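You operate a simulated robot arm through the tools that you are given. There is no shell and no other tool. Be economical: measure what you need, move in short steps, check, and stop when the job is done.

You are at the controls of a simulated robot arm. One attempt, no reset.

## Task
Put things in order on the top of the dryer. At the end: the green bottle (marked "CLEANER") stands where the beige soft brush stood; the beige soft brush stands on top of the white heat chart; the silver ball tin stands where the cream wool ball stood; the cream wool ball from the top of the dryer stands where the green bottle stood; whatever was shut is shut again. Leave all else as you found it, and nothing knocked over.

Only the result counts: the job must be done as asked and must still hold three seconds after the hand-in. Knocking over, shifting, dropping, spilling or breaking anything else fails it.

## Robot
A 7-joint arm with a two-finger parallel gripper, fixed in place. Base frame: the origin is at the foot of the arm, x ahead of it, y to its left, z up; the work surface is at about z = 0. Units: mm, rad, N and s.
With the tool pointing down near the work surface it reaches from about 240 to 620 mm from the base axis. Its first joint turns from -1.152 to 1.152 rad. Payload 2.6 kg.
The tool frame sits at the grasp point between the pads (the TCP): z along the fingers, y along the line on which they close. The tips reach 30 mm beyond it. Largest opening 94 mm; finger width 28, thickness 10; the body of the gripper, 50 by 96 mm, starts 55 mm behind the TCP.
Orientation is told as [roll, pitch, yaw] about the base's x, y, z axes, in that order, counted from this pose: with the fingers straight down and closing along the base's y, the tool's x points along the base's -x, its y along +y and its z along -z.

## Interface
- The arm moves only by the tool send_rows. Its argument "series" is one flat list of numbers, 6 for each row, row after row: the shift along the tool's x, y, z in units of 40 mm (1.0 is 40 mm), then the turn, a rotation vector about the tool's x, y, z in units of 8 degrees (1.0 is 8 degrees). In form: [dx, dy, dz, ax, ay, az, dx, dy, dz, ax, ay, az, ...]. A call has 1 to 12 rows; each row shifts and turns the commanded pose from where the row before left it, along the tool's axes as they then stand. "jaw" is the finger opening in m, from 0 to 0.094, set as the call begins (left out, the last holds). A call with a number of a shift or a turn outside -1 to 1 is refused whole. A row lasts 0.2 s, in which the tool goes at most 50 mm and 0.15 rad; a call with a longer step from one row to the next is refused whole, and so is a gripper value outside its range. A pose out of reach is approached as far as the arm can. The call stops where the force on the tool passes 40 N (or 10 N more than at its start, if that is more) or the arm is blocked; 0.2 s more then pass. Each finger travels about 72 mm/s and halts on what it meets, pressing with about 35 N; the grip force reading is that of the motor and also rises with nothing between the fingers. The clock runs only during rows and for 0.2 s after the last one: add rows that do not move to give the fingers time. It gives the time, the measured TCP pose, the force on the tool (base axes), the opening and the grip force at its end, in the units of the frame above (readings bear some noise), and new pictures: "views" is both (left out), scene, wrist or none.
- Cameras (640 x 400 px; columns grow to the right, rows downward): "scene" is fixed at [28, 425.7, 549.1]; the picture's right is [-0.86, -0.51, 0.00], its down [-0.30, 0.51, -0.81] and it looks along [0.41, -0.70, -0.59] (base axes); focal length 366 px, centre (320, 200). "wrist" rides on the gripper at [-37, 0, -58] in the tool frame; the picture's right is [0.00, -1.00, 0.00], its down [0.97, 0.00, -0.24] and it looks along [0.24, 0.00, 0.97] (tool axes); focal length 218 px, centre (320, 200).
- measure_at(camera, pixels): for up to 12 pixels [column, row] of the newest picture of that camera ("zoom" is the newest enlarged one), the place [x, y, z] in the base frame of the surface seen there, good to about 3 mm, but the place of the scene camera against the robot may be out by one fixed shift of up to 18 mm in any direction. It takes no simulated time.
- zoom(camera, box): a new picture of the part [left, top, right, bottom] of that camera's present view, enlarged. It takes no simulated time.
- sign_off(): hands the job in; it is judged then, once.

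Work in short steps. Measure before you move; look again where a grasp or a placing could have gone wrong, and mend it. You have 80 turns and 120 pictures in all, those below and enlarged ones among them. Open the gripper and draw the arm clear of the work before you hand the job in, unless the task says otherwise; then end with one line.

The tools are called after "Emit:" by a JSON object that holds its "fn" and its "kwargs". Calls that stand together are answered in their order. send_rows: Moves the arm, as the interface text tells. Its arguments: {"type":"object","properties":{"series":{"type":"array","items":{"type":"number"}},"jaw":{"type":"number"},"views":{"type":"string","enum":["both","scene","wrist","none"]}},"required":["series"]} The other tools are called the same way: measure_at (camera, pixels) gives the place of the surface under pixels of a picture; zoom (camera, box) takes an enlarged picture of a part of a camera's view; sign_off () hands the job in.

At the start:

```text
clock: 0.0
eef_pos: [458.1, -1.7, 308.8]
ee_rot: [0.0, 0.002, 0.001]
force: [-0.1, 0.1, -0.5]
gripper_width: 94.3
gripper_force: 0.1
```

scene: 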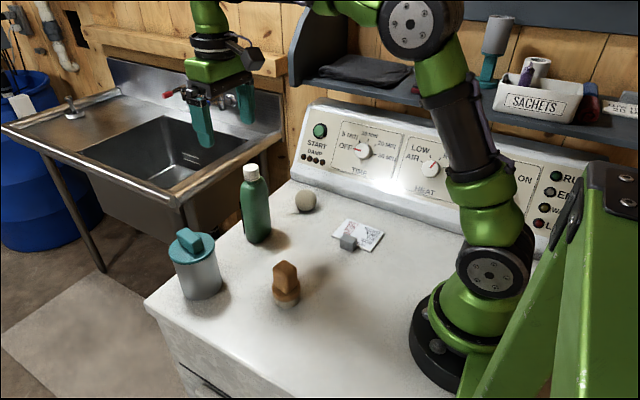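
wrist: 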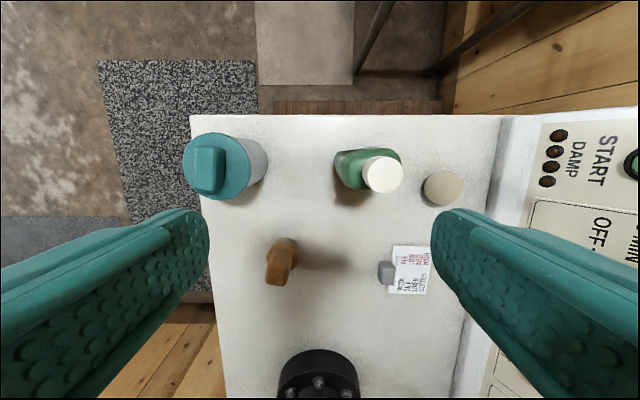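

I begin by enlarging the dryer-top items in both views to identify them.

Emit:
{"fn": "zoom", "kwargs": {"camera": "scene", "box": [150, 150, 410, 320]}}

Emit:
{"fn": "zoom", "kwargs": {"camera": "wrist", "box": [170, 110, 490, 310]}}

```text
2.35 times, centred on (280, 235) of scene
```

zoom: 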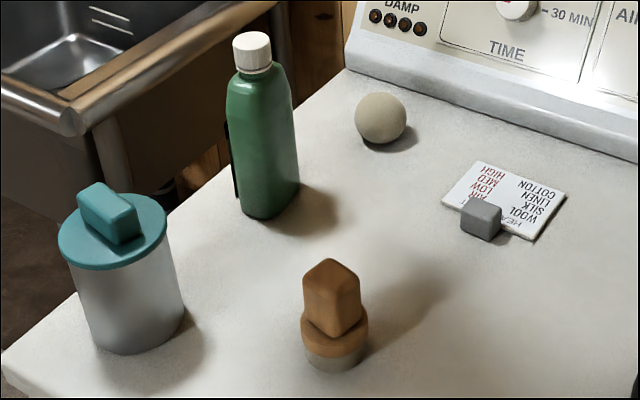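

```text
2.00 times, centred on (330, 210) of wrist
```

zoom: 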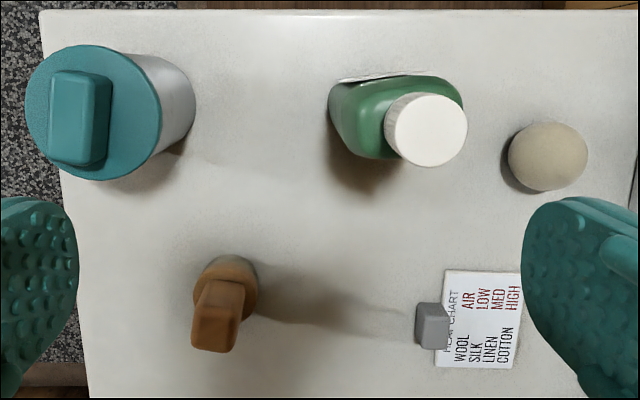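

I measure key points in the wrist zoom: tin lid/handle, bottle cap, ball, brush, chart corners, grey block.

Emit:
{"fn": "measure_at", "kwargs": {"camera": "zoom", "pixels": [[80, 115], [130, 70], [130, 155], [40, 110], [425, 130], [395, 130], [462, 130], [345, 110], [548, 155], [510, 160], [585, 155], [560, 200]]}}

Emit:
{"fn": "measure_at", "kwargs": {"camera": "zoom", "pixels": [[214, 330], [230, 285], [225, 265], [445, 272], [520, 275], [515, 366], [437, 366], [436, 325], [420, 325], [448, 320], [60, 300], [300, 230]]}}

Emit:
{"fn": "measure_at", "kwargs": {"camera": "scene", "pixels": [[287, 270], [286, 300], [306, 197], [251, 170], [188, 240], [349, 239], [345, 221], [383, 235], [365, 251], [333, 232], [259, 235], [203, 290]]}}

```text
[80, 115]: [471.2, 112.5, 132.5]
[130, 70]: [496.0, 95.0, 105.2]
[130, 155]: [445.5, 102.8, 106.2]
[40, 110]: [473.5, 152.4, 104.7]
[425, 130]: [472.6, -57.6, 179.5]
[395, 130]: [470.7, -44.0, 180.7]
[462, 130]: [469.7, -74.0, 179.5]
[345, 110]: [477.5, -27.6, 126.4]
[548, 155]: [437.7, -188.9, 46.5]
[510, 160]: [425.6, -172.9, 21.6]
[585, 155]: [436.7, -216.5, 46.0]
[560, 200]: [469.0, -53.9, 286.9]
```

```text
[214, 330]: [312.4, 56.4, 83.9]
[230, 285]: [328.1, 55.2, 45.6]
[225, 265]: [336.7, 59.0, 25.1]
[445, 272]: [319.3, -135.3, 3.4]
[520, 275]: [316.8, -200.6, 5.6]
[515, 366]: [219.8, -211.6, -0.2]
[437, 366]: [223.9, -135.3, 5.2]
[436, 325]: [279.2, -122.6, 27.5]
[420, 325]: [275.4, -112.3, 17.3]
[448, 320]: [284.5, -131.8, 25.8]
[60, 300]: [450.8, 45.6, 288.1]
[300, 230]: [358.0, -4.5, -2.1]
```

```text
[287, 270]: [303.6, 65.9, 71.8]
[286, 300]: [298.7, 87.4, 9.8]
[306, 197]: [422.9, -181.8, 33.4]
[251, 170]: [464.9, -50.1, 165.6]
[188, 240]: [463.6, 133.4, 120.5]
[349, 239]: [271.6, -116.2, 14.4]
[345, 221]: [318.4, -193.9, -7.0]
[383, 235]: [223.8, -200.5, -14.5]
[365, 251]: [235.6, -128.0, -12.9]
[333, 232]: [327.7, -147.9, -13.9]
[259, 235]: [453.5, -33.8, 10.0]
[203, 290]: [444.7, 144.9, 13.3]
```

The brush handle is at about (312, 56, 84). I move above it at about z 225 for a close view.

Emit:
{"fn": "send_rows", "kwargs": {"series": [0.88, 0.37, 0.5, 0, 0, 0, 0.88, 0.37, 0.5, 0, 0, 0, 0.88, 0.37, 0.5, 0, 0, 0, 0.88, 0.37, 0.5, 0, 0, 0, 0, 0, 0, 0, 0, 0], "jaw": 0.094, "views": "both"}}

```text
clock: 1.2
eef_pos: [316.9, 56.4, 226.6]
ee_rot: [0.001, 0.0, 0.0]
force: [-0.2, 0.9, -0.3]
gripper_width: 94.0
gripper_force: 0.3
```

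scene: 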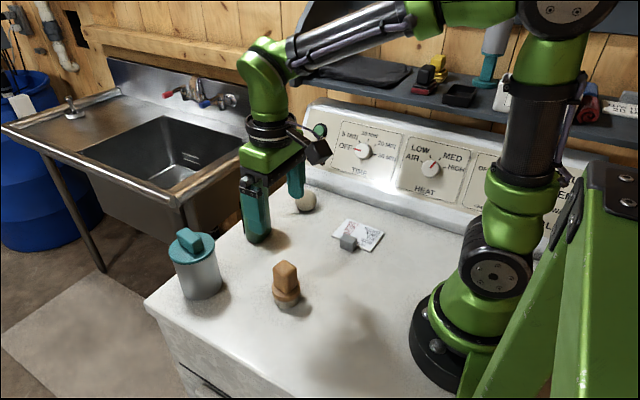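
wrist: 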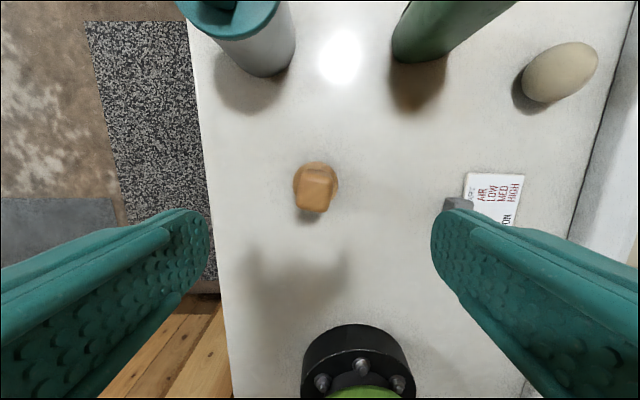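

The brush now sits at pixel (315,187). I zoom in to get its orientation and size.

Emit:
{"fn": "zoom", "kwargs": {"camera": "wrist", "box": [260, 140, 370, 230]}}

Emit:
{"fn": "measure_at", "kwargs": {"camera": "wrist", "pixels": [[315, 195], [304, 168], [331, 168], [299, 210], [328, 210], [298, 195], [331, 190], [316, 205], [316, 183], [337, 185], [294, 185], [316, 163]]}}

Emit:
{"fn": "zoom", "kwargs": {"camera": "wrist", "box": [420, 140, 570, 260]}}

Emit:
{"fn": "measure_at", "kwargs": {"camera": "wrist", "pixels": [[467, 175], [522, 177], [515, 215], [455, 203], [465, 200], [472, 203], [444, 200], [490, 200], [480, 225], [465, 185], [250, 70], [300, 240]]}}

```text
4.44 times, centred on (315, 185) of wrist
```

zoom: 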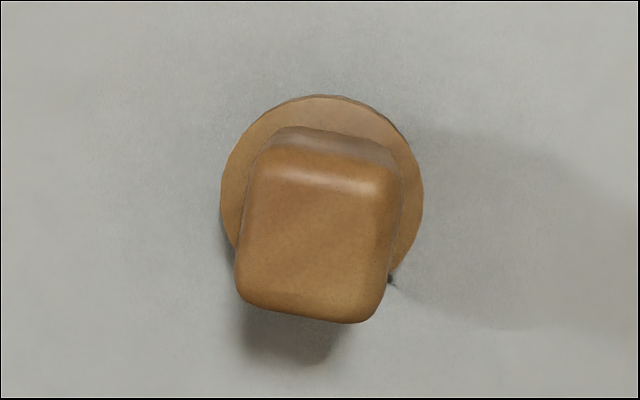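

```text
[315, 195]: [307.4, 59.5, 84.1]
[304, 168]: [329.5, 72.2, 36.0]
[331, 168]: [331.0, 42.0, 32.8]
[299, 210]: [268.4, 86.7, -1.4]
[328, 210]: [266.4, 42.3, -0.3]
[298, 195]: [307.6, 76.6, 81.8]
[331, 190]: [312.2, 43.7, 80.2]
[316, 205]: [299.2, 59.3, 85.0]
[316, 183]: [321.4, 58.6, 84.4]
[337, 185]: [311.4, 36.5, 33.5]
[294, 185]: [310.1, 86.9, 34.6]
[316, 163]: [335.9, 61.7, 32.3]
```

```text
3.33 times, centred on (495, 200) of wrist
```

zoom: 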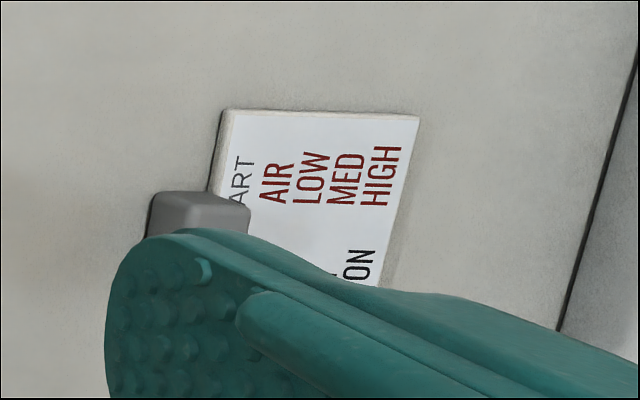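

```text
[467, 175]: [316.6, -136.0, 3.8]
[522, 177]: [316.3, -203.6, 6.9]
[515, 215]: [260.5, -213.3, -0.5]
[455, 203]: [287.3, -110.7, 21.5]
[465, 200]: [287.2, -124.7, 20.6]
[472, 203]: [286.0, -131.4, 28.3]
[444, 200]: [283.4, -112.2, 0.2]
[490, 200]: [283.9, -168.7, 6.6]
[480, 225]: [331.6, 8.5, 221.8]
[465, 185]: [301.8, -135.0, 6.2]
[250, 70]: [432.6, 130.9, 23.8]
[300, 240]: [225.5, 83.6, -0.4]
```

Brush centre ≈ (311, 61), handle 34 mm square turned about 7° clockwise, top z 84, ring z 33. I align and descend to z ≈ 70.

Emit:
{"fn": "send_rows", "kwargs": {"series": [0.15, 0.11, 0, 0, 0, 0, 0, 0, 0, 0, 0, 0.85, 0, 0, 0.97, 0, 0, 0, 0, 0, 0.97, 0, 0, 0, 0, 0, 0.97, 0, 0, 0, 0, 0, 0.97, 0, 0, 0, 0, 0, 0, 0, 0, 0], "views": "both"}}

```text
clock: 2.8
eef_pos: [312.6, 61.7, 73.1]
ee_rot: [-0.001, 0.001, -0.118]
force: [-1.2, 0.2, -0.9]
gripper_width: 94.1
gripper_force: 0.1
```

scene: 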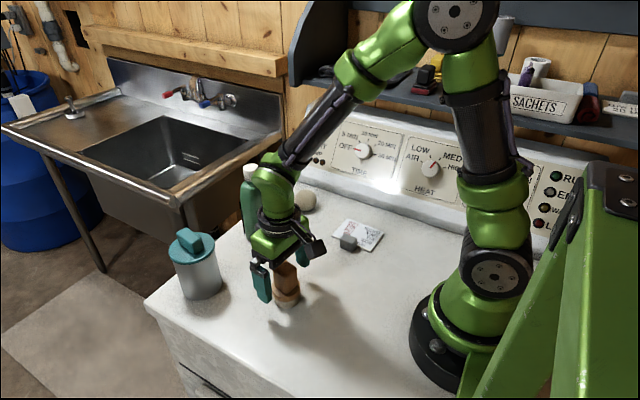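
wrist: 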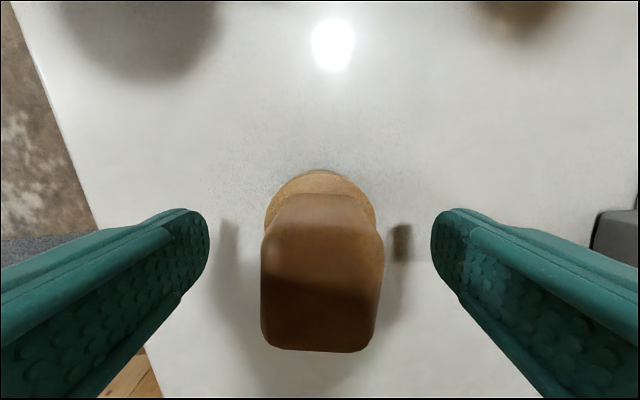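

Handle centred at (322,285) between the fingers. I close, wait, then lift.

Emit:
{"fn": "send_rows", "kwargs": {"series": [0, 0, 0.05, 0, 0, 0, 0, 0, 0, 0, 0, 0, 0, 0, 0, 0, 0, 0, 0, 0, 0, 0, 0, 0], "jaw": 0.025, "views": "wrist"}}

```text
clock: 3.8
eef_pos: [312.0, 61.3, 71.5]
ee_rot: [-0.001, -0.001, -0.119]
force: [0.9, -0.2, -0.2]
gripper_width: 37.7
gripper_force: 34.9
```

wrist: 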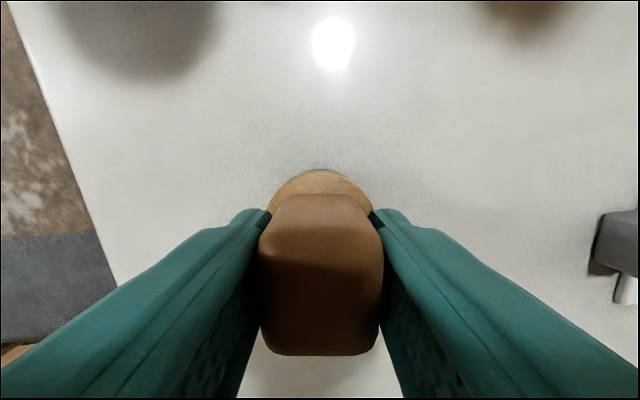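

Grip holds at width 37.7. I lift 64 mm and carry the brush to above the chart centre (270, -170).

Emit:
{"fn": "send_rows", "kwargs": {"series": [0, 0, -0.8, 0, 0, 0, 0, 0, -0.8, 0, 0, 0, 0.06, -0.976, 0, 0, 0, 0, 0.06, -0.976, 0, 0, 0, 0, 0.06, -0.976, 0, 0, 0, 0, 0.06, -0.976, 0, 0, 0, 0, 0.06, -0.976, 0, 0, 0, 0, 0.06, -0.976, 0, 0, 0, 0, 0, 0, 0, 0, 0, 0, 0, 0, 0, 0, 0, 0], "views": "both"}}

```text
clock: 6.0
eef_pos: [269.5, -167.8, 137.0]
ee_rot: [-0.001, -0.001, -0.118]
force: [0.1, 0.5, -0.8]
gripper_width: 37.7
gripper_force: 34.9
```

scene: 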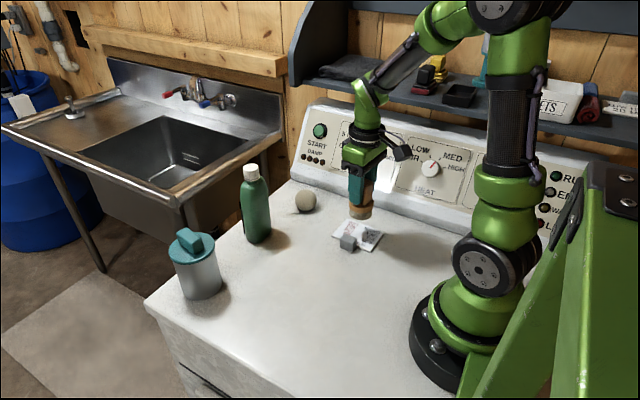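
wrist: 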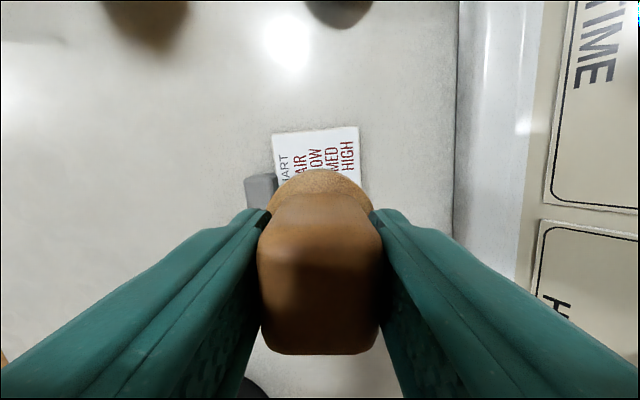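

I re-measure the chart and block edges from here before lowering.

Emit:
{"fn": "measure_at", "kwargs": {"camera": "wrist", "pixels": [[276, 138], [357, 131], [360, 180], [262, 190], [272, 178], [248, 190], [268, 205], [455, 180], [300, 160]]}}

Emit:
{"fn": "zoom", "kwargs": {"camera": "scene", "box": [310, 180, 410, 260]}}

```text
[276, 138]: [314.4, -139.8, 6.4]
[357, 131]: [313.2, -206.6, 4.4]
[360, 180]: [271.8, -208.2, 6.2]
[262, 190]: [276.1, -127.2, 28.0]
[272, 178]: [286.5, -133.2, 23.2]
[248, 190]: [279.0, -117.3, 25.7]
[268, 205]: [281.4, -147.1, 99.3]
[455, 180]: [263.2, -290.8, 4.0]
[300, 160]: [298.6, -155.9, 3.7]
```

```text
5.00 times, centred on (360, 220) of scene
```

zoom: 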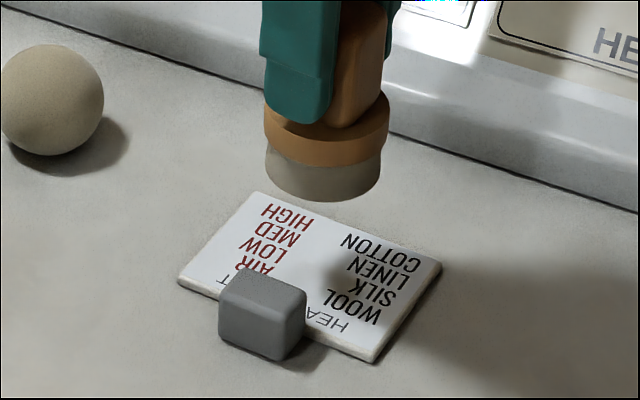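

Chart spans y ≈ -138…-206; I shift 5 mm towards its middle and lower to nearly touching.

Emit:
{"fn": "send_rows", "kwargs": {"series": [0, -0.12, 0, 0, 0, 0, 0, 0, 0.5, 0, 0, 0, 0, 0, 0.5, 0, 0, 0, 0, 0, 0.4, 0, 0, 0, 0, 0, 0.05, 0, 0, 0, 0, 0, 0, 0, 0, 0, 0, 0, 0, 0, 0, 0], "views": "scene"}}

Emit:
{"fn": "zoom", "kwargs": {"camera": "scene", "box": [310, 180, 410, 260]}}

```text
clock: 7.6
eef_pos: [270.1, -174.4, 76.5]
ee_rot: [0.0, 0.001, -0.12]
force: [-0.1, -0.2, -2.1]
gripper_width: 37.7
gripper_force: 35.2
```

scene: 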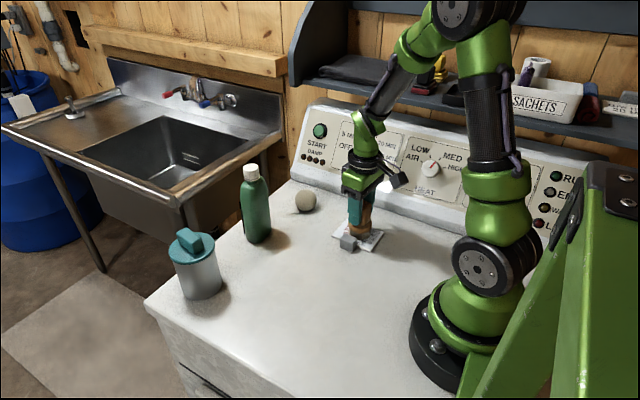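

```text
5.00 times, centred on (360, 220) of scene
```

zoom: 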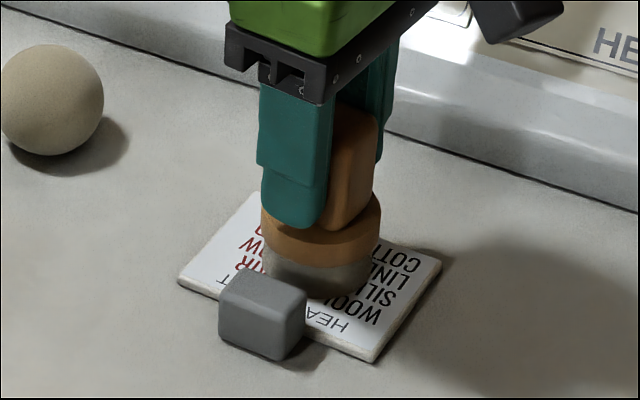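

Nearly in contact (force z -2). I step down in 1 mm rows to confirm contact.

Emit:
{"fn": "send_rows", "kwargs": {"series": [0, 0, 0.025, 0, 0, 0, 0, 0, 0, 0, 0, 0], "views": "none"}}

```text
clock: 8.2
eef_pos: [270.0, -174.8, 77.3]
ee_rot: [0.0, -0.003, -0.119]
force: [-3.1, 0.4, 18.2]
gripper_width: 37.8
gripper_force: 35.1
```

Contact at 18 N: the brush sits on the chart. I release, wait, and rise.

Emit:
{"fn": "send_rows", "kwargs": {"series": [0, 0, -0.02, 0, 0, 0, 0, 0, 0, 0, 0, 0, 0, 0, 0, 0, 0, 0, 0, 0, 0, 0, 0, 0, 0, 0, -0.6, 0, 0, 0, 0, 0, -0.9, 0, 0, 0, 0, 0, -0.9, 0, 0, 0, 0, 0, -0.9, 0, 0, 0, 0, 0, 0, 0, 0, 0], "jaw": 0.094, "views": "both"}}

Emit:
{"fn": "zoom", "kwargs": {"camera": "scene", "box": [310, 180, 410, 260]}}

```text
clock: 10.2
eef_pos: [267.7, -174.6, 210.5]
ee_rot: [0.0, 0.001, -0.117]
force: [-1.1, 0.2, -0.1]
gripper_width: 93.9
gripper_force: 0.0
```

scene: 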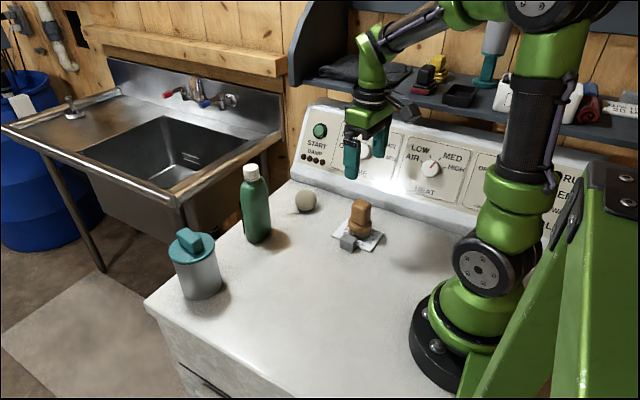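
wrist: 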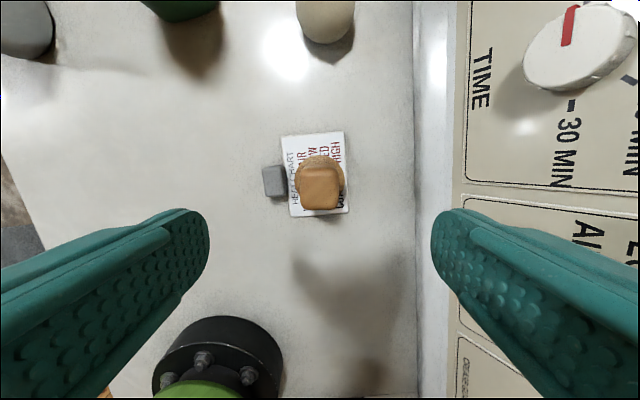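

```text
5.00 times, centred on (360, 220) of scene
```

zoom: 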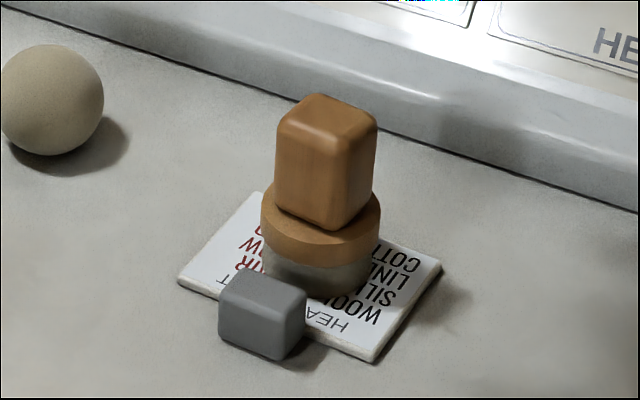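

Brush stands on the chart. Next I move to above the bottle, squaring the yaw, for a close look.

Emit:
{"fn": "send_rows", "kwargs": {"series": [0, 0, -0.5, 0, 0, -0.84, -0.86, 0.6, -0.45, 0, 0, 0, -0.86, 0.6, -0.45, 0, 0, 0, -0.86, 0.6, -0.45, 0, 0, 0, -0.86, 0.6, -0.45, 0, 0, 0, -0.86, 0.6, -0.45, 0, 0, 0, 0, 0, 0, 0, 0, 0], "views": "wrist"}}

Emit:
{"fn": "zoom", "kwargs": {"camera": "wrist", "box": [240, 80, 400, 220]}}

```text
clock: 11.8
eef_pos: [442.7, -53.6, 320.1]
ee_rot: [0.0, 0.0, 0.001]
force: [0.7, -0.9, -0.7]
gripper_width: 94.0
gripper_force: 0.1
```

wrist: 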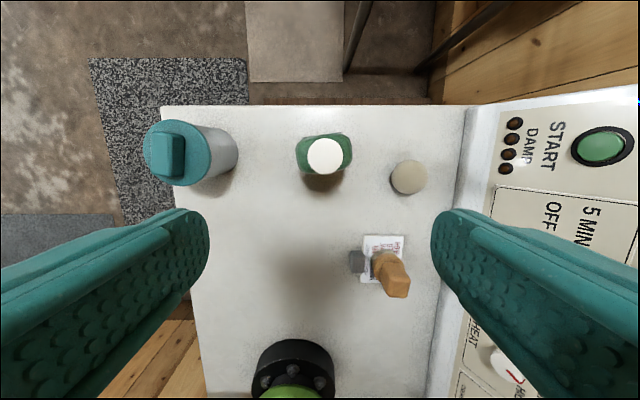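

```text
2.86 times, centred on (320, 150) of wrist
```

zoom: 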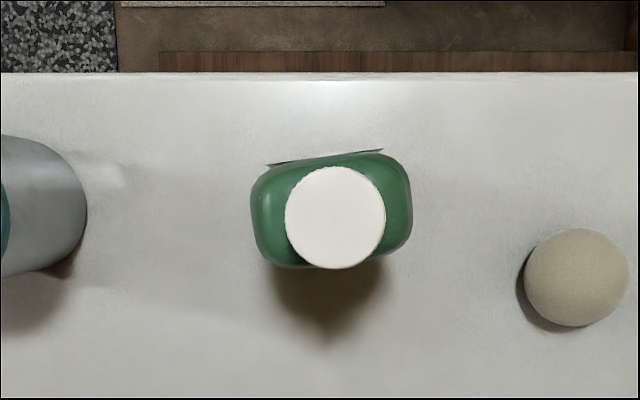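

The bottle is wider along y, tilted about 6°, with its label on the far side. I measure its edges, the cap and the ball.

Emit:
{"fn": "measure_at", "kwargs": {"camera": "zoom", "pixels": [[335, 215], [262, 210], [408, 205], [335, 158], [275, 235], [400, 240], [270, 166], [380, 151], [576, 275], [526, 280], [627, 275], [70, 210]]}}

Emit:
{"fn": "measure_at", "kwargs": {"camera": "wrist", "pixels": [[298, 145], [351, 150], [325, 136], [300, 165], [320, 105], [172, 155], [205, 130], [200, 175], [235, 150], [146, 155], [176, 122], [178, 184]]}}

```text
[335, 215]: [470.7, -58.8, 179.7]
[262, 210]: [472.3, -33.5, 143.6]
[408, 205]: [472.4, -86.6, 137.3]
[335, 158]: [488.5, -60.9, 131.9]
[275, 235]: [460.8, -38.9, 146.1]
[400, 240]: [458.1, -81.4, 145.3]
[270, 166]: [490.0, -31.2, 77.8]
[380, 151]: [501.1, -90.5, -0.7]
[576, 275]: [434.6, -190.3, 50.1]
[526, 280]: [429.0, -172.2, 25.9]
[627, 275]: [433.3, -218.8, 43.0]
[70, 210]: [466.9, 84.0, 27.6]
```

```text
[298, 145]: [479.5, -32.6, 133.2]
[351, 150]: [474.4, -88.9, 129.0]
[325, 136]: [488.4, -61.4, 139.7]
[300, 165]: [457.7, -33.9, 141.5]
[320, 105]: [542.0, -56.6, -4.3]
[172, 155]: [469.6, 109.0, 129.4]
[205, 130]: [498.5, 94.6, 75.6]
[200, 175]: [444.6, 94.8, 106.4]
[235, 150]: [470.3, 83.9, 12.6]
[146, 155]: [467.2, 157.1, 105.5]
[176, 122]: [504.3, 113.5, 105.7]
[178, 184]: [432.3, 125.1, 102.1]
```

Bottle centre ≈ (471, -59), 58 mm across in y, top z 180. I align with a 7° turn and descend to TCP z ≈ 138.

Emit:
{"fn": "send_rows", "kwargs": {"series": [-0.7, -0.13, 0, 0, 0, 0, 0, 0, 0, 0, 0, -0.85, 0, 0, 0.91, 0, 0, 0, 0, 0, 0.91, 0, 0, 0, 0, 0, 0.91, 0, 0, 0, 0, 0, 0.91, 0, 0, 0, 0, 0, 0.91, 0, 0, 0, 0, 0, 0, 0, 0, 0], "views": "both"}}

```text
clock: 13.6
eef_pos: [467.7, -60.1, 136.7]
ee_rot: [-0.001, 0.0, 0.116]
force: [0.0, 0.7, 0.6]
gripper_width: 93.9
gripper_force: 0.0
```

scene: 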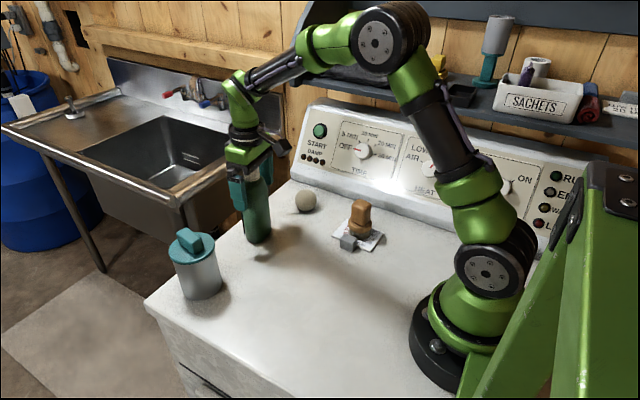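
wrist: 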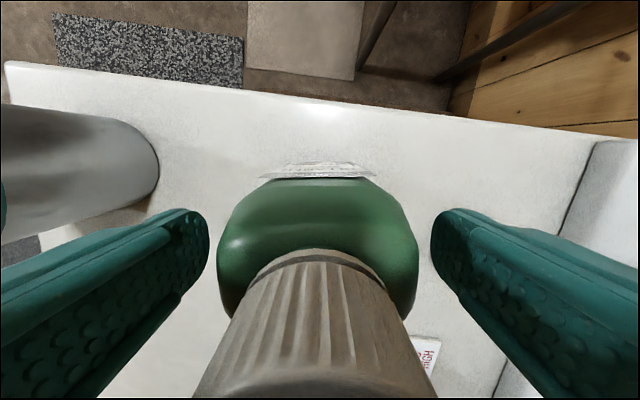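

Well aligned (label horizontal at row 172). I nudge 3 mm forward and close.

Emit:
{"fn": "send_rows", "kwargs": {"series": [-0.07, 0, 0, 0, 0, 0, 0, 0, 0, 0, 0, 0, 0, 0, 0, 0, 0, 0, 0, 0, 0, 0, 0, 0], "jaw": 0.045, "views": "wrist"}}

```text
clock: 14.6
eef_pos: [470.7, -58.0, 136.1]
ee_rot: [0.0, 0.0, 0.119]
force: [-1.8, 0.9, 1.2]
gripper_width: 65.6
gripper_force: 34.6
```

wrist: 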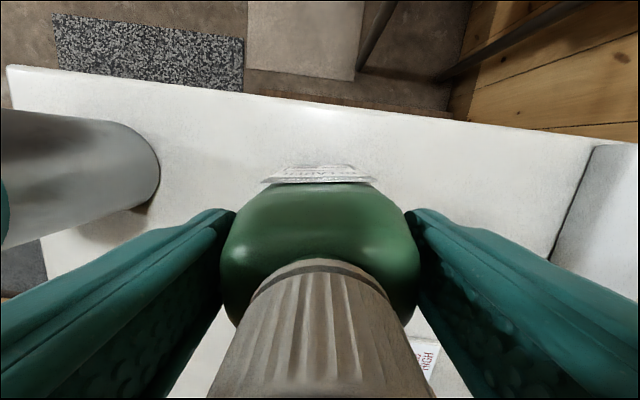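

Held at width 65.6. I lift 36 mm and carry it towards the brush's old spot (311, 61).

Emit:
{"fn": "send_rows", "kwargs": {"series": [0, 0, -0.45, 0, 0, 0, 0, 0, -0.45, 0, 0, 0, 0.6, 0.57, 0, 0, 0, 0, 0.6, 0.57, 0, 0, 0, 0, 0.6, 0.57, 0, 0, 0, 0, 0.6, 0.57, 0, 0, 0, 0, 0.6, 0.57, 0, 0, 0, 0, 0.61, 0.58, 0, 0, 0, 0, 0, 0, 0, 0, 0, 0, 0, 0, 0, 0, 0, 0], "views": "scene"}}

```text
clock: 16.8
eef_pos: [312.7, 60.0, 173.5]
ee_rot: [0.001, 0.0, 0.117]
force: [0.8, -0.2, -5.8]
gripper_width: 65.5
gripper_force: 35.6
```

scene: 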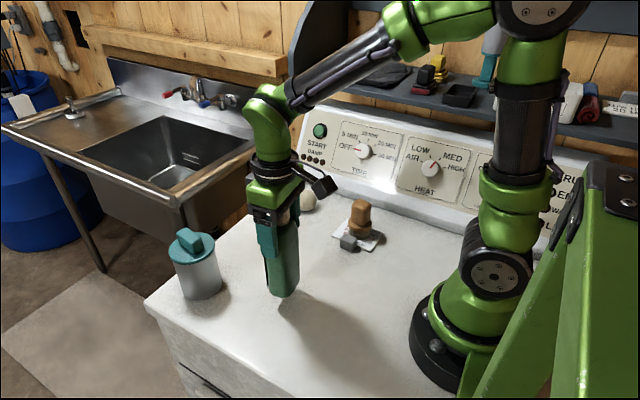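

In position over the spot, 37 mm up. I lower to just above the surface, then gently.

Emit:
{"fn": "send_rows", "kwargs": {"series": [0.03, 0.03, 0.45, 0, 0, 0, 0, 0, 0.4, 0, 0, 0, 0, 0, 0.05, 0, 0, 0, 0, 0, 0, 0, 0, 0, 0, 0, 0.025, 0, 0, 0, 0, 0, 0, 0, 0, 0], "views": "scene"}}

```text
clock: 18.2
eef_pos: [311.4, 60.4, 136.2]
ee_rot: [0.0, -0.002, 0.116]
force: [-7.5, -1.8, 21.3]
gripper_width: 65.5
gripper_force: 34.8
```

scene: 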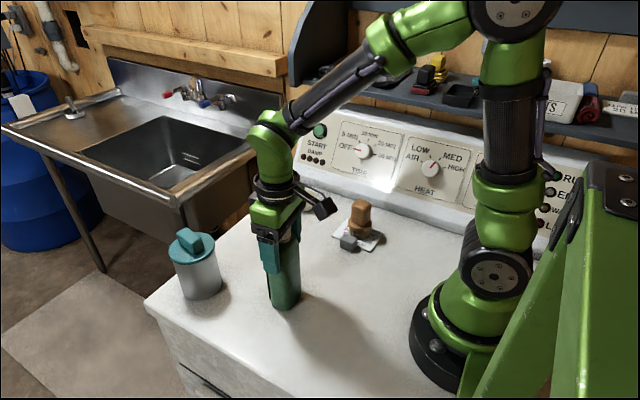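

Contact at 21 N. I release and rise straight up clear of the cap.

Emit:
{"fn": "send_rows", "kwargs": {"series": [0, 0, -0.02, 0, 0, 0, 0, 0, 0, 0, 0, 0, 0, 0, 0, 0, 0, 0, 0, 0, 0, 0, 0, 0, 0, 0, -0.5, 0, 0, 0, 0, 0, -0.9, 0, 0, 0, 0, 0, -0.9, 0, 0, 0, 0, 0, -0.9, 0, 0, 0, 0, 0, 0, 0, 0, 0], "jaw": 0.094, "views": "both"}}

```text
clock: 20.2
eef_pos: [310.6, 57.8, 269.1]
ee_rot: [0.001, 0.001, 0.118]
force: [0.7, -0.4, 0.7]
gripper_width: 93.8
gripper_force: 0.1
```

scene: 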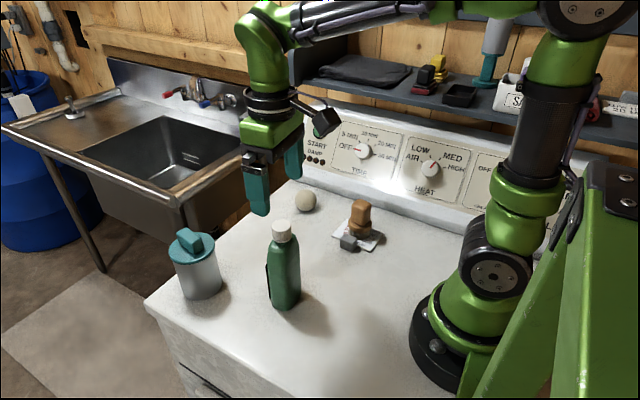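
wrist: 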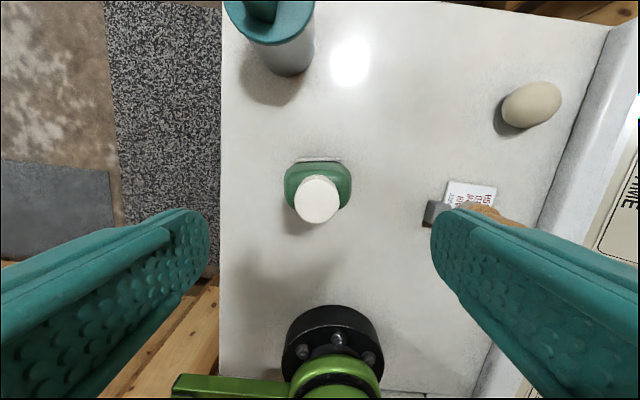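

Bottle stands at its goal. Now I move to above the ball near (434, -193).

Emit:
{"fn": "send_rows", "kwargs": {"series": [0, 0, 0, 0, 0, 0.84, -0.436, -0.886, 0, 0, 0, 0, -0.436, -0.886, 0, 0, 0, 0, -0.436, -0.886, 0.3, 0, 0, 0, -0.436, -0.886, 0.3, 0, 0, 0, -0.436, -0.886, 0.3, 0, 0, 0, -0.436, -0.886, 0.3, 0, 0, 0, -0.436, -0.886, 0.3, 0, 0, 0, 0, 0, 0, 0, 0, 0], "views": "wrist"}}

Emit:
{"fn": "zoom", "kwargs": {"camera": "wrist", "box": [240, 120, 400, 220]}}

```text
clock: 22.2
eef_pos: [433.4, -186.3, 204.6]
ee_rot: [0.0, -0.001, 0.0]
force: [-0.1, 0.6, 0.1]
gripper_width: 94.0
gripper_force: 0.2
```

wrist: 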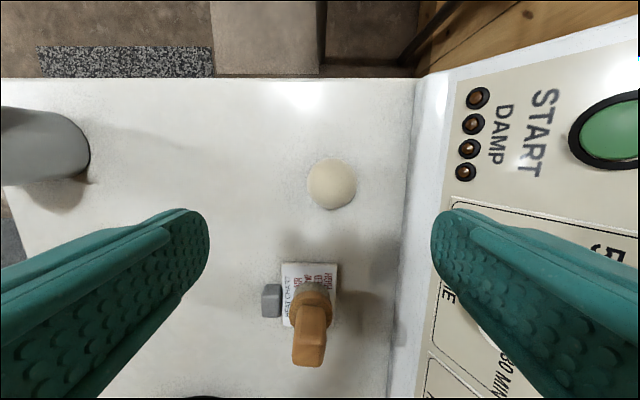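

```text
4.00 times, centred on (320, 170) of wrist
```

zoom: 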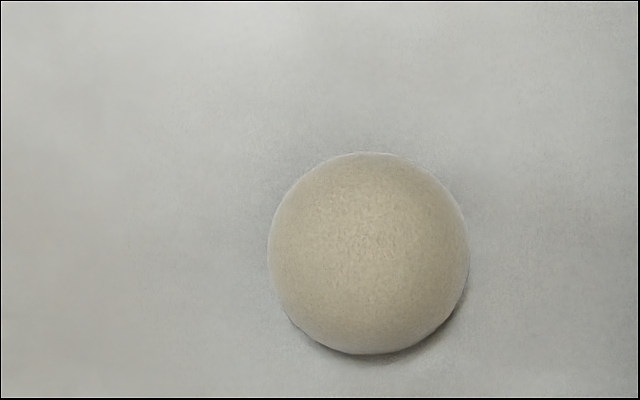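

I measure the ball's top and sides for its centre and size.

Emit:
{"fn": "measure_at", "kwargs": {"camera": "zoom", "pixels": [[368, 253], [275, 253], [462, 253], [368, 158], [368, 347], [340, 230], [400, 230], [340, 290], [400, 290]]}}

Emit:
{"fn": "measure_at", "kwargs": {"camera": "wrist", "pixels": [[410, 150], [408, 220], [380, 180], [20, 110], [90, 160], [60, 180]]}}

```text
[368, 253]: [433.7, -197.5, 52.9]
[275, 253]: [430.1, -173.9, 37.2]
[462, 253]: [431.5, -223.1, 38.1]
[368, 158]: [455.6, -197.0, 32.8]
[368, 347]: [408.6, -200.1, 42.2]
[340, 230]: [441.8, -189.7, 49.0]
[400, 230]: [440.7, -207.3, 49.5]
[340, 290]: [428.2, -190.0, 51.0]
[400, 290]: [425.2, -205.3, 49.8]
```

```text
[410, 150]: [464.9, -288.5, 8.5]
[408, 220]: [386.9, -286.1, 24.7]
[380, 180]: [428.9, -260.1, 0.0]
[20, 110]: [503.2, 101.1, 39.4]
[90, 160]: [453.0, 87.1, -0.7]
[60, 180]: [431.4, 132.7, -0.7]
```

Ball centre ≈ (431, -199), radius ~26. I descend to TCP z ≈ 35 (tips ≈ 5) with fingers open.

Emit:
{"fn": "send_rows", "kwargs": {"series": [0.06, -0.32, 0, 0, 0, 0, 0, 0, 0.85, 0, 0, 0, 0, 0, 0.85, 0, 0, 0, 0, 0, 0.85, 0, 0, 0, 0, 0, 0.85, 0, 0, 0, 0, 0, 0.8, 0, 0, 0, 0, 0, 0, 0, 0, 0], "views": "wrist"}}

```text
clock: 23.8
eef_pos: [432.2, -199.7, 35.2]
ee_rot: [0.001, -0.001, 0.001]
force: [0.2, -0.6, -0.2]
gripper_width: 94.1
gripper_force: 0.1
```

wrist: 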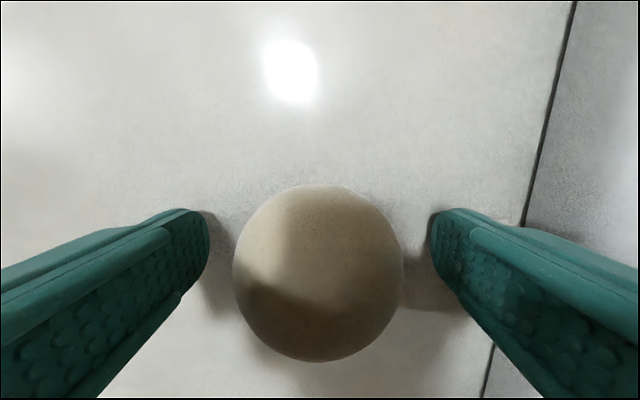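

Ball is centred at (317,273). I close gently on it.

Emit:
{"fn": "send_rows", "kwargs": {"series": [0, 0, 0, 0, 0, 0, 0, 0, 0, 0, 0, 0, 0, 0, 0, 0, 0, 0, 0, 0, 0, 0, 0, 0], "jaw": 0.046, "views": "wrist"}}

```text
clock: 24.8
eef_pos: [432.4, -199.5, 35.7]
ee_rot: [0.0, -0.002, 0.0]
force: [0.0, 1.0, 0.0]
gripper_width: 53.2
gripper_force: 34.9
```

wrist: 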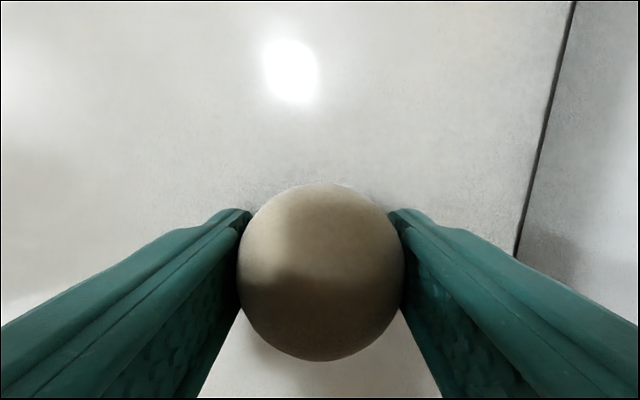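

Ball held (53 mm). I lift 40 mm and carry it to the bottle's old spot (470.7, -58.5).

Emit:
{"fn": "send_rows", "kwargs": {"series": [0, 0, -0.5, 0, 0, 0, 0, 0, -0.5, 0, 0, 0, -0.24, 0.883, 0, 0, 0, 0, -0.24, 0.883, 0, 0, 0, 0, -0.24, 0.883, 0, 0, 0, 0, -0.24, 0.883, 0, 0, 0, 0, 0, 0, 0, 0, 0, 0, 0, 0, 0.5, 0, 0, 0, 0, 0, 0.4, 0, 0, 0, 0, 0, 0.07, 0, 0, 0, 0, 0, 0, 0, 0, 0], "views": "scene"}}

```text
clock: 27.2
eef_pos: [469.2, -57.7, 38.3]
ee_rot: [0.0, 0.0, 0.001]
force: [-0.7, 0.0, -0.4]
gripper_width: 53.3
gripper_force: 35.4
```

scene: 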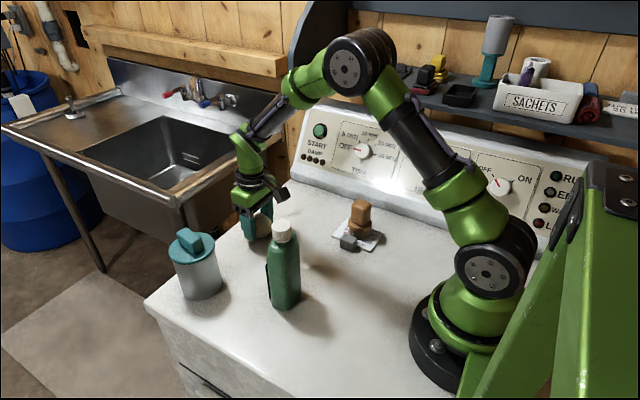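

Ball is ~2.5 mm above the surface; I lower in small steps to touch.

Emit:
{"fn": "send_rows", "kwargs": {"series": [-0.03, 0, 0.03, 0, 0, 0, 0, 0, 0.03, 0, 0, 0, 0, 0, 0, 0, 0, 0], "views": "none"}}

```text
clock: 28.0
eef_pos: [471.4, -58.3, 36.0]
ee_rot: [0.001, -0.001, 0.001]
force: [0.5, 1.1, -0.3]
gripper_width: 53.0
gripper_force: 35.2
```

Emit:
{"fn": "send_rows", "kwargs": {"series": [0, 0, 0.02, 0, 0, 0, 0, 0, 0, 0, 0, 0], "views": "none"}}

```text
clock: 28.6
eef_pos: [470.7, -58.1, 36.9]
ee_rot: [0.001, 0.0, 0.0]
force: [-4.1, 0.2, 12.2]
gripper_width: 53.2
gripper_force: 35.1
```

Contact at 12 N. I open, wait, and rise straight up.

Emit:
{"fn": "send_rows", "kwargs": {"series": [0, 0, -0.01, 0, 0, 0, 0, 0, 0, 0, 0, 0, 0, 0, 0, 0, 0, 0, 0, 0, 0, 0, 0, 0, 0, 0, -0.4, 0, 0, 0, 0, 0, -0.8, 0, 0, 0, 0, 0, -0.9, 0, 0, 0, 0, 0, -0.9, 0, 0, 0, 0, 0, -0.9, 0, 0, 0, 0, 0, 0, 0, 0, 0], "jaw": 0.094, "views": "both"}}

Emit:
{"fn": "zoom", "kwargs": {"camera": "scene", "box": [150, 200, 310, 310]}}

```text
clock: 30.8
eef_pos: [470.7, -58.8, 194.1]
ee_rot: [0.001, -0.001, 0.0]
force: [-0.4, 0.6, 0.0]
gripper_width: 93.9
gripper_force: 0.1
```

scene: 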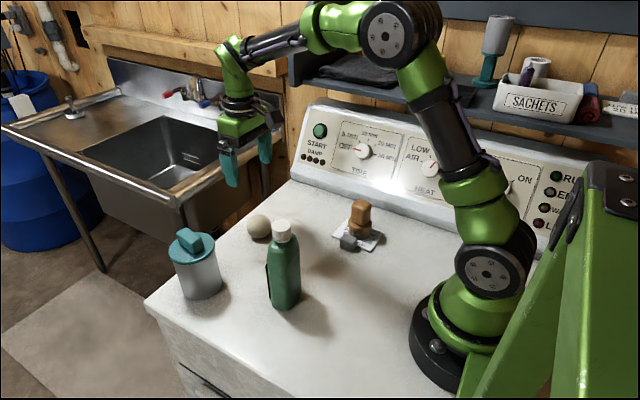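
wrist: 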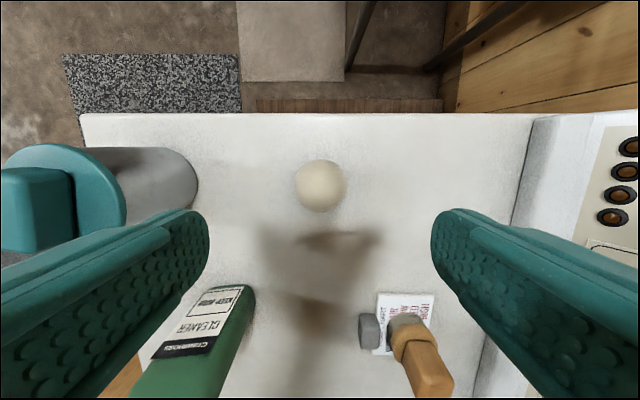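

```text
3.64 times, centred on (230, 255) of scene
```

zoom: 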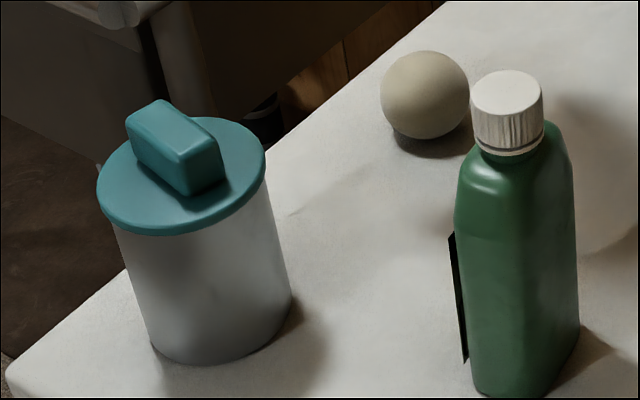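

Ball stands at the bottle's old place. The tin's lid overhangs and looks loose, so I'll grip its body from the side; first I look at it from above.

Emit:
{"fn": "send_rows", "kwargs": {"series": [0, 0, -0.9, 0, 0, 0, 0, 0, -0.9, 0, 0, 0, 0, 0.9, -0.3, 0, 0, 0, 0, 0.9, -0.3, 0, 0, 0, 0.2, 0.9, -0.3, 0, 0, 0, 0.2, 0.9, 0, 0, 0, 0, 0.2, 0.6, 0, 0, 0, 0, 0, 0, 0, 0, 0, 0], "views": "wrist"}}

Emit:
{"fn": "zoom", "kwargs": {"camera": "wrist", "box": [240, 100, 400, 220]}}

```text
clock: 32.6
eef_pos: [446.5, 110.4, 299.5]
ee_rot: [0.0, 0.0, -0.001]
force: [0.5, 0.3, -0.2]
gripper_width: 93.9
gripper_force: 0.1
```

wrist: 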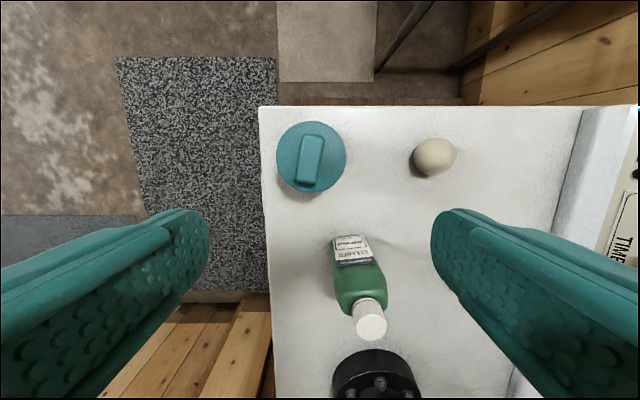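

```text
3.33 times, centred on (320, 160) of wrist
```

zoom: 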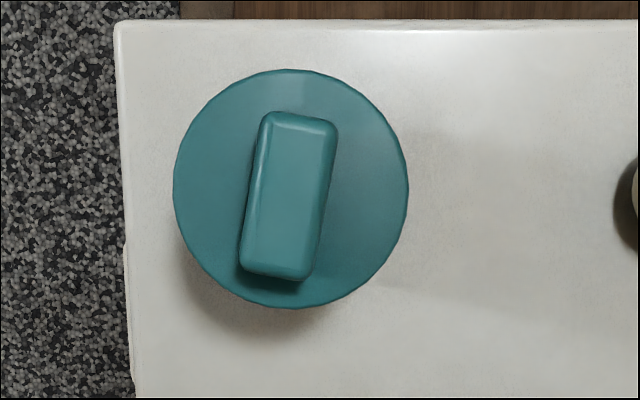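

I measure the lid rim and handle here.

Emit:
{"fn": "measure_at", "kwargs": {"camera": "zoom", "pixels": [[180, 190], [402, 190], [291, 76], [291, 302], [210, 190], [370, 190], [295, 130], [280, 255], [260, 195], [320, 195], [120, 190], [125, 350]]}}

```text
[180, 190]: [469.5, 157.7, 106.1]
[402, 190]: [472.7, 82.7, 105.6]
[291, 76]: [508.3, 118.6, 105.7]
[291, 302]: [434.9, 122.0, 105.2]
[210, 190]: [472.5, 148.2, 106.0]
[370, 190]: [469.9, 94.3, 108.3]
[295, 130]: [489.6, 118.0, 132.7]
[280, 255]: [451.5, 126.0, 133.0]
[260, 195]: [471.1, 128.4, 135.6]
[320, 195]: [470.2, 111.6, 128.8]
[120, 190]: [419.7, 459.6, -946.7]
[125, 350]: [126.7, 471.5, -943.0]
```

Lid centre ≈ (471, 120), radius ~38.5, rim z 106, handle top 133. I move off to the left-near side and yaw 45° clockwise.

Emit:
{"fn": "send_rows", "kwargs": {"series": [0.46, 0.68, 0, 0, 0, 0, 0.46, 0.68, 0, 0, 0, 0, 0.46, 0.68, 0, 0, 0, 0, 0.46, 0.68, 0, 0, 0, 0, 0, 0, 0, 0, 0, 0.9375, 0, 0, 0, 0, 0, 0.9375, 0, 0, 0, 0, 0, 0.9375, 0, 0, 0, 0, 0, 0.9375, 0, 0, 0, 0, 0, 0.9375, 0, 0, 0, 0, 0, 0.9375, 0, 0, 0, 0, 0, 0], "views": "none"}}

Emit:
{"fn": "send_rows", "kwargs": {"series": [0, 0, 0, 0, -0.972, 0, 0, 0, 0, 0, -0.972, 0, 0, 0, 0, 0, -0.972, 0, 0, 0, 0, 0, -0.972, 0, 0, 0, 0, 0, -0.972, 0, 0, 0, 0, 0, 0, 0], "views": "both"}}

```text
clock: 35.0
eef_pos: [372.6, 219.4, 300.2]
ee_rot: [-0.001, 0.002, -0.788]
force: [0.6, 0.9, -0.4]
gripper_width: 94.2
gripper_force: 0.0
```

```text
clock: 36.4
eef_pos: [372.3, 217.6, 299.4]
ee_rot: [0.0, -0.679, -0.786]
force: [0.5, 0.5, 0.2]
gripper_width: 94.0
gripper_force: 0.1
```

scene: 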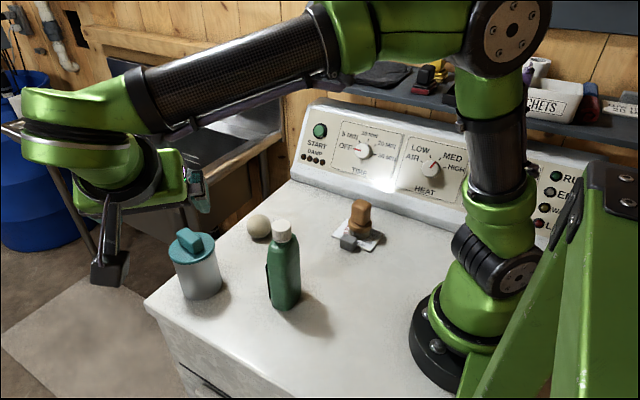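
wrist: 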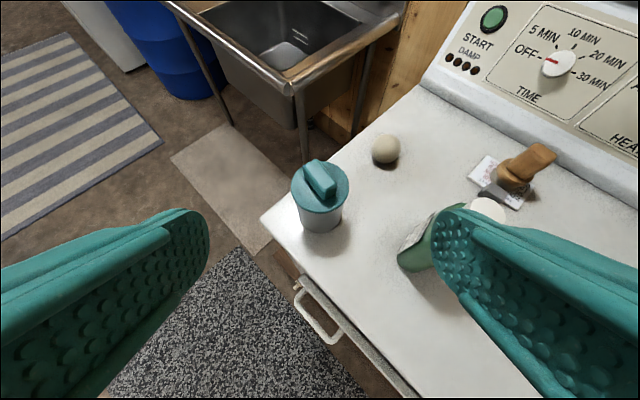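

A dark block hangs on the tool's +x side, at scene (110,270). I measure where it lies relative to the TCP before tilting further.

Emit:
{"fn": "zoom", "kwargs": {"camera": "scene", "box": [10, 80, 250, 300]}}

Emit:
{"fn": "measure_at", "kwargs": {"camera": "scene", "pixels": [[110, 270], [95, 280], [125, 282], [120, 255], [110, 225], [112, 200], [195, 185], [200, 205], [170, 165], [180, 190], [100, 265], [110, 284]]}}

```text
1.82 times, centred on (130, 190) of scene
```

zoom: 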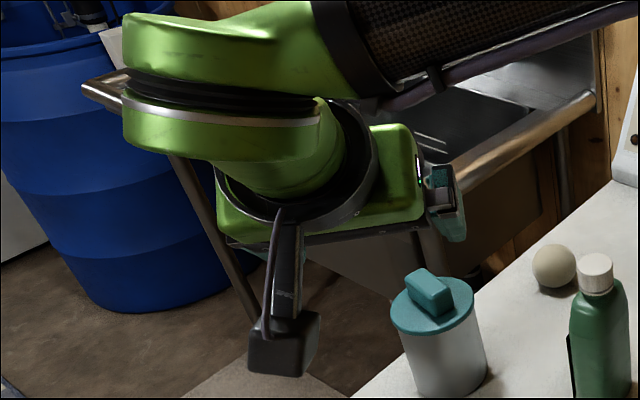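

```text
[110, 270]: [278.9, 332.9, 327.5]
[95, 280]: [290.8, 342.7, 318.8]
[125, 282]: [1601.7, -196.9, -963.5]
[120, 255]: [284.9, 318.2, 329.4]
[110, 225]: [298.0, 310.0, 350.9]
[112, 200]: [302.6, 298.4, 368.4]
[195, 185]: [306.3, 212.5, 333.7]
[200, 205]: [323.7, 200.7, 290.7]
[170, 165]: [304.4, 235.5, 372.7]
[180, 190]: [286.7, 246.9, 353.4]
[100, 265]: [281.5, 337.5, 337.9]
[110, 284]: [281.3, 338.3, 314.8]
```

The block lies at tool x ≈ +98, z ≈ -113, so I keep the tilt to 50°, which leaves it ~40 mm above the top. I tilt to 50° and go straight down to z ≈ 66 behind the tin.

Emit:
{"fn": "send_rows", "kwargs": {"series": [0, 0, 0, 0, -0.695, 0, 0, 0, 0, 0, -0.695, 0, 0.744, 0, 0.624, 0, 0, 0, 0.744, 0, 0.624, 0, 0, 0, 0.744, 0, 0.624, 0, 0, 0, 0.744, 0, 0.624, 0, 0, 0, 0, 0, 0, 0, 0, 0], "views": "both"}}

```text
clock: 38.0
eef_pos: [371.8, 220.3, 142.6]
ee_rot: [0.001, -0.874, -0.785]
force: [0.3, -0.7, 0.1]
gripper_width: 94.1
gripper_force: 0.0
```

scene: 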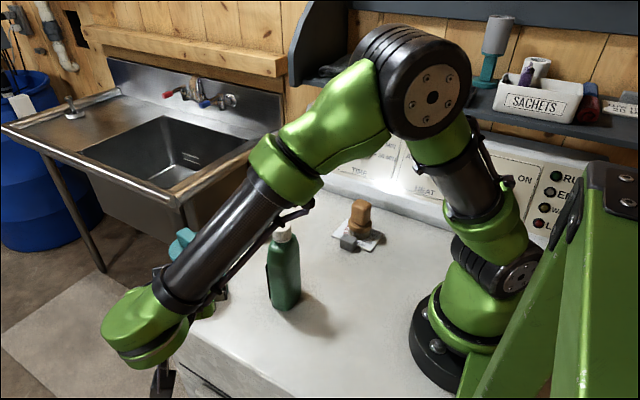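
wrist: 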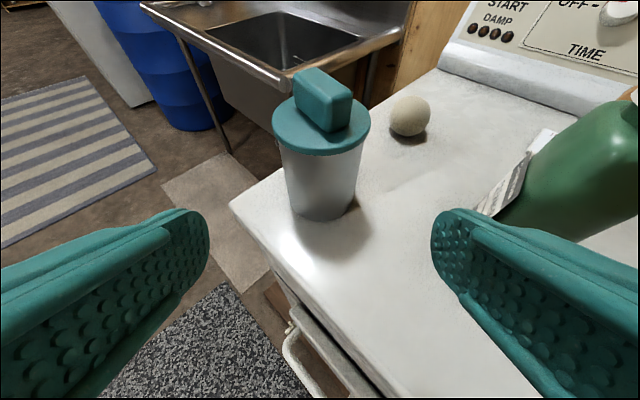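

Tin centred ahead at (320,160). I go down the remaining 76 mm, then 70 mm forward, staying short of the tin, and look.

Emit:
{"fn": "send_rows", "kwargs": {"series": [0.728, 0, 0.611, 0, 0, 0, 0.728, 0, 0.611, 0, 0, 0, -0.563, 0, 0.67, 0, 0, 0, -0.563, 0, 0.67, 0, 0, 0, 0, 0, 0, 0, 0, 0], "views": "both"}}

```text
clock: 39.2
eef_pos: [422.6, 169.0, 67.7]
ee_rot: [0.0, -0.872, -0.784]
force: [0.1, -0.3, -0.8]
gripper_width: 94.0
gripper_force: 0.1
```

scene: 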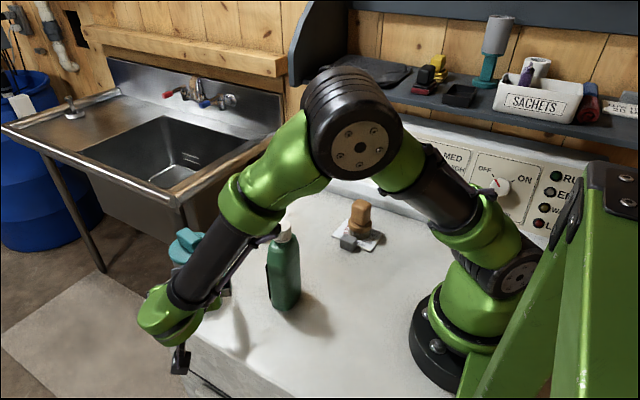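
wrist: 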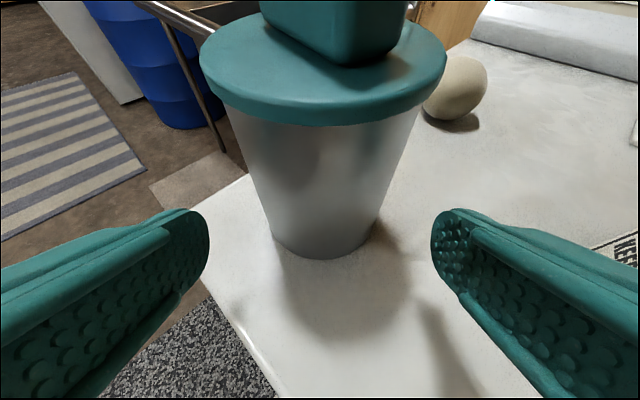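

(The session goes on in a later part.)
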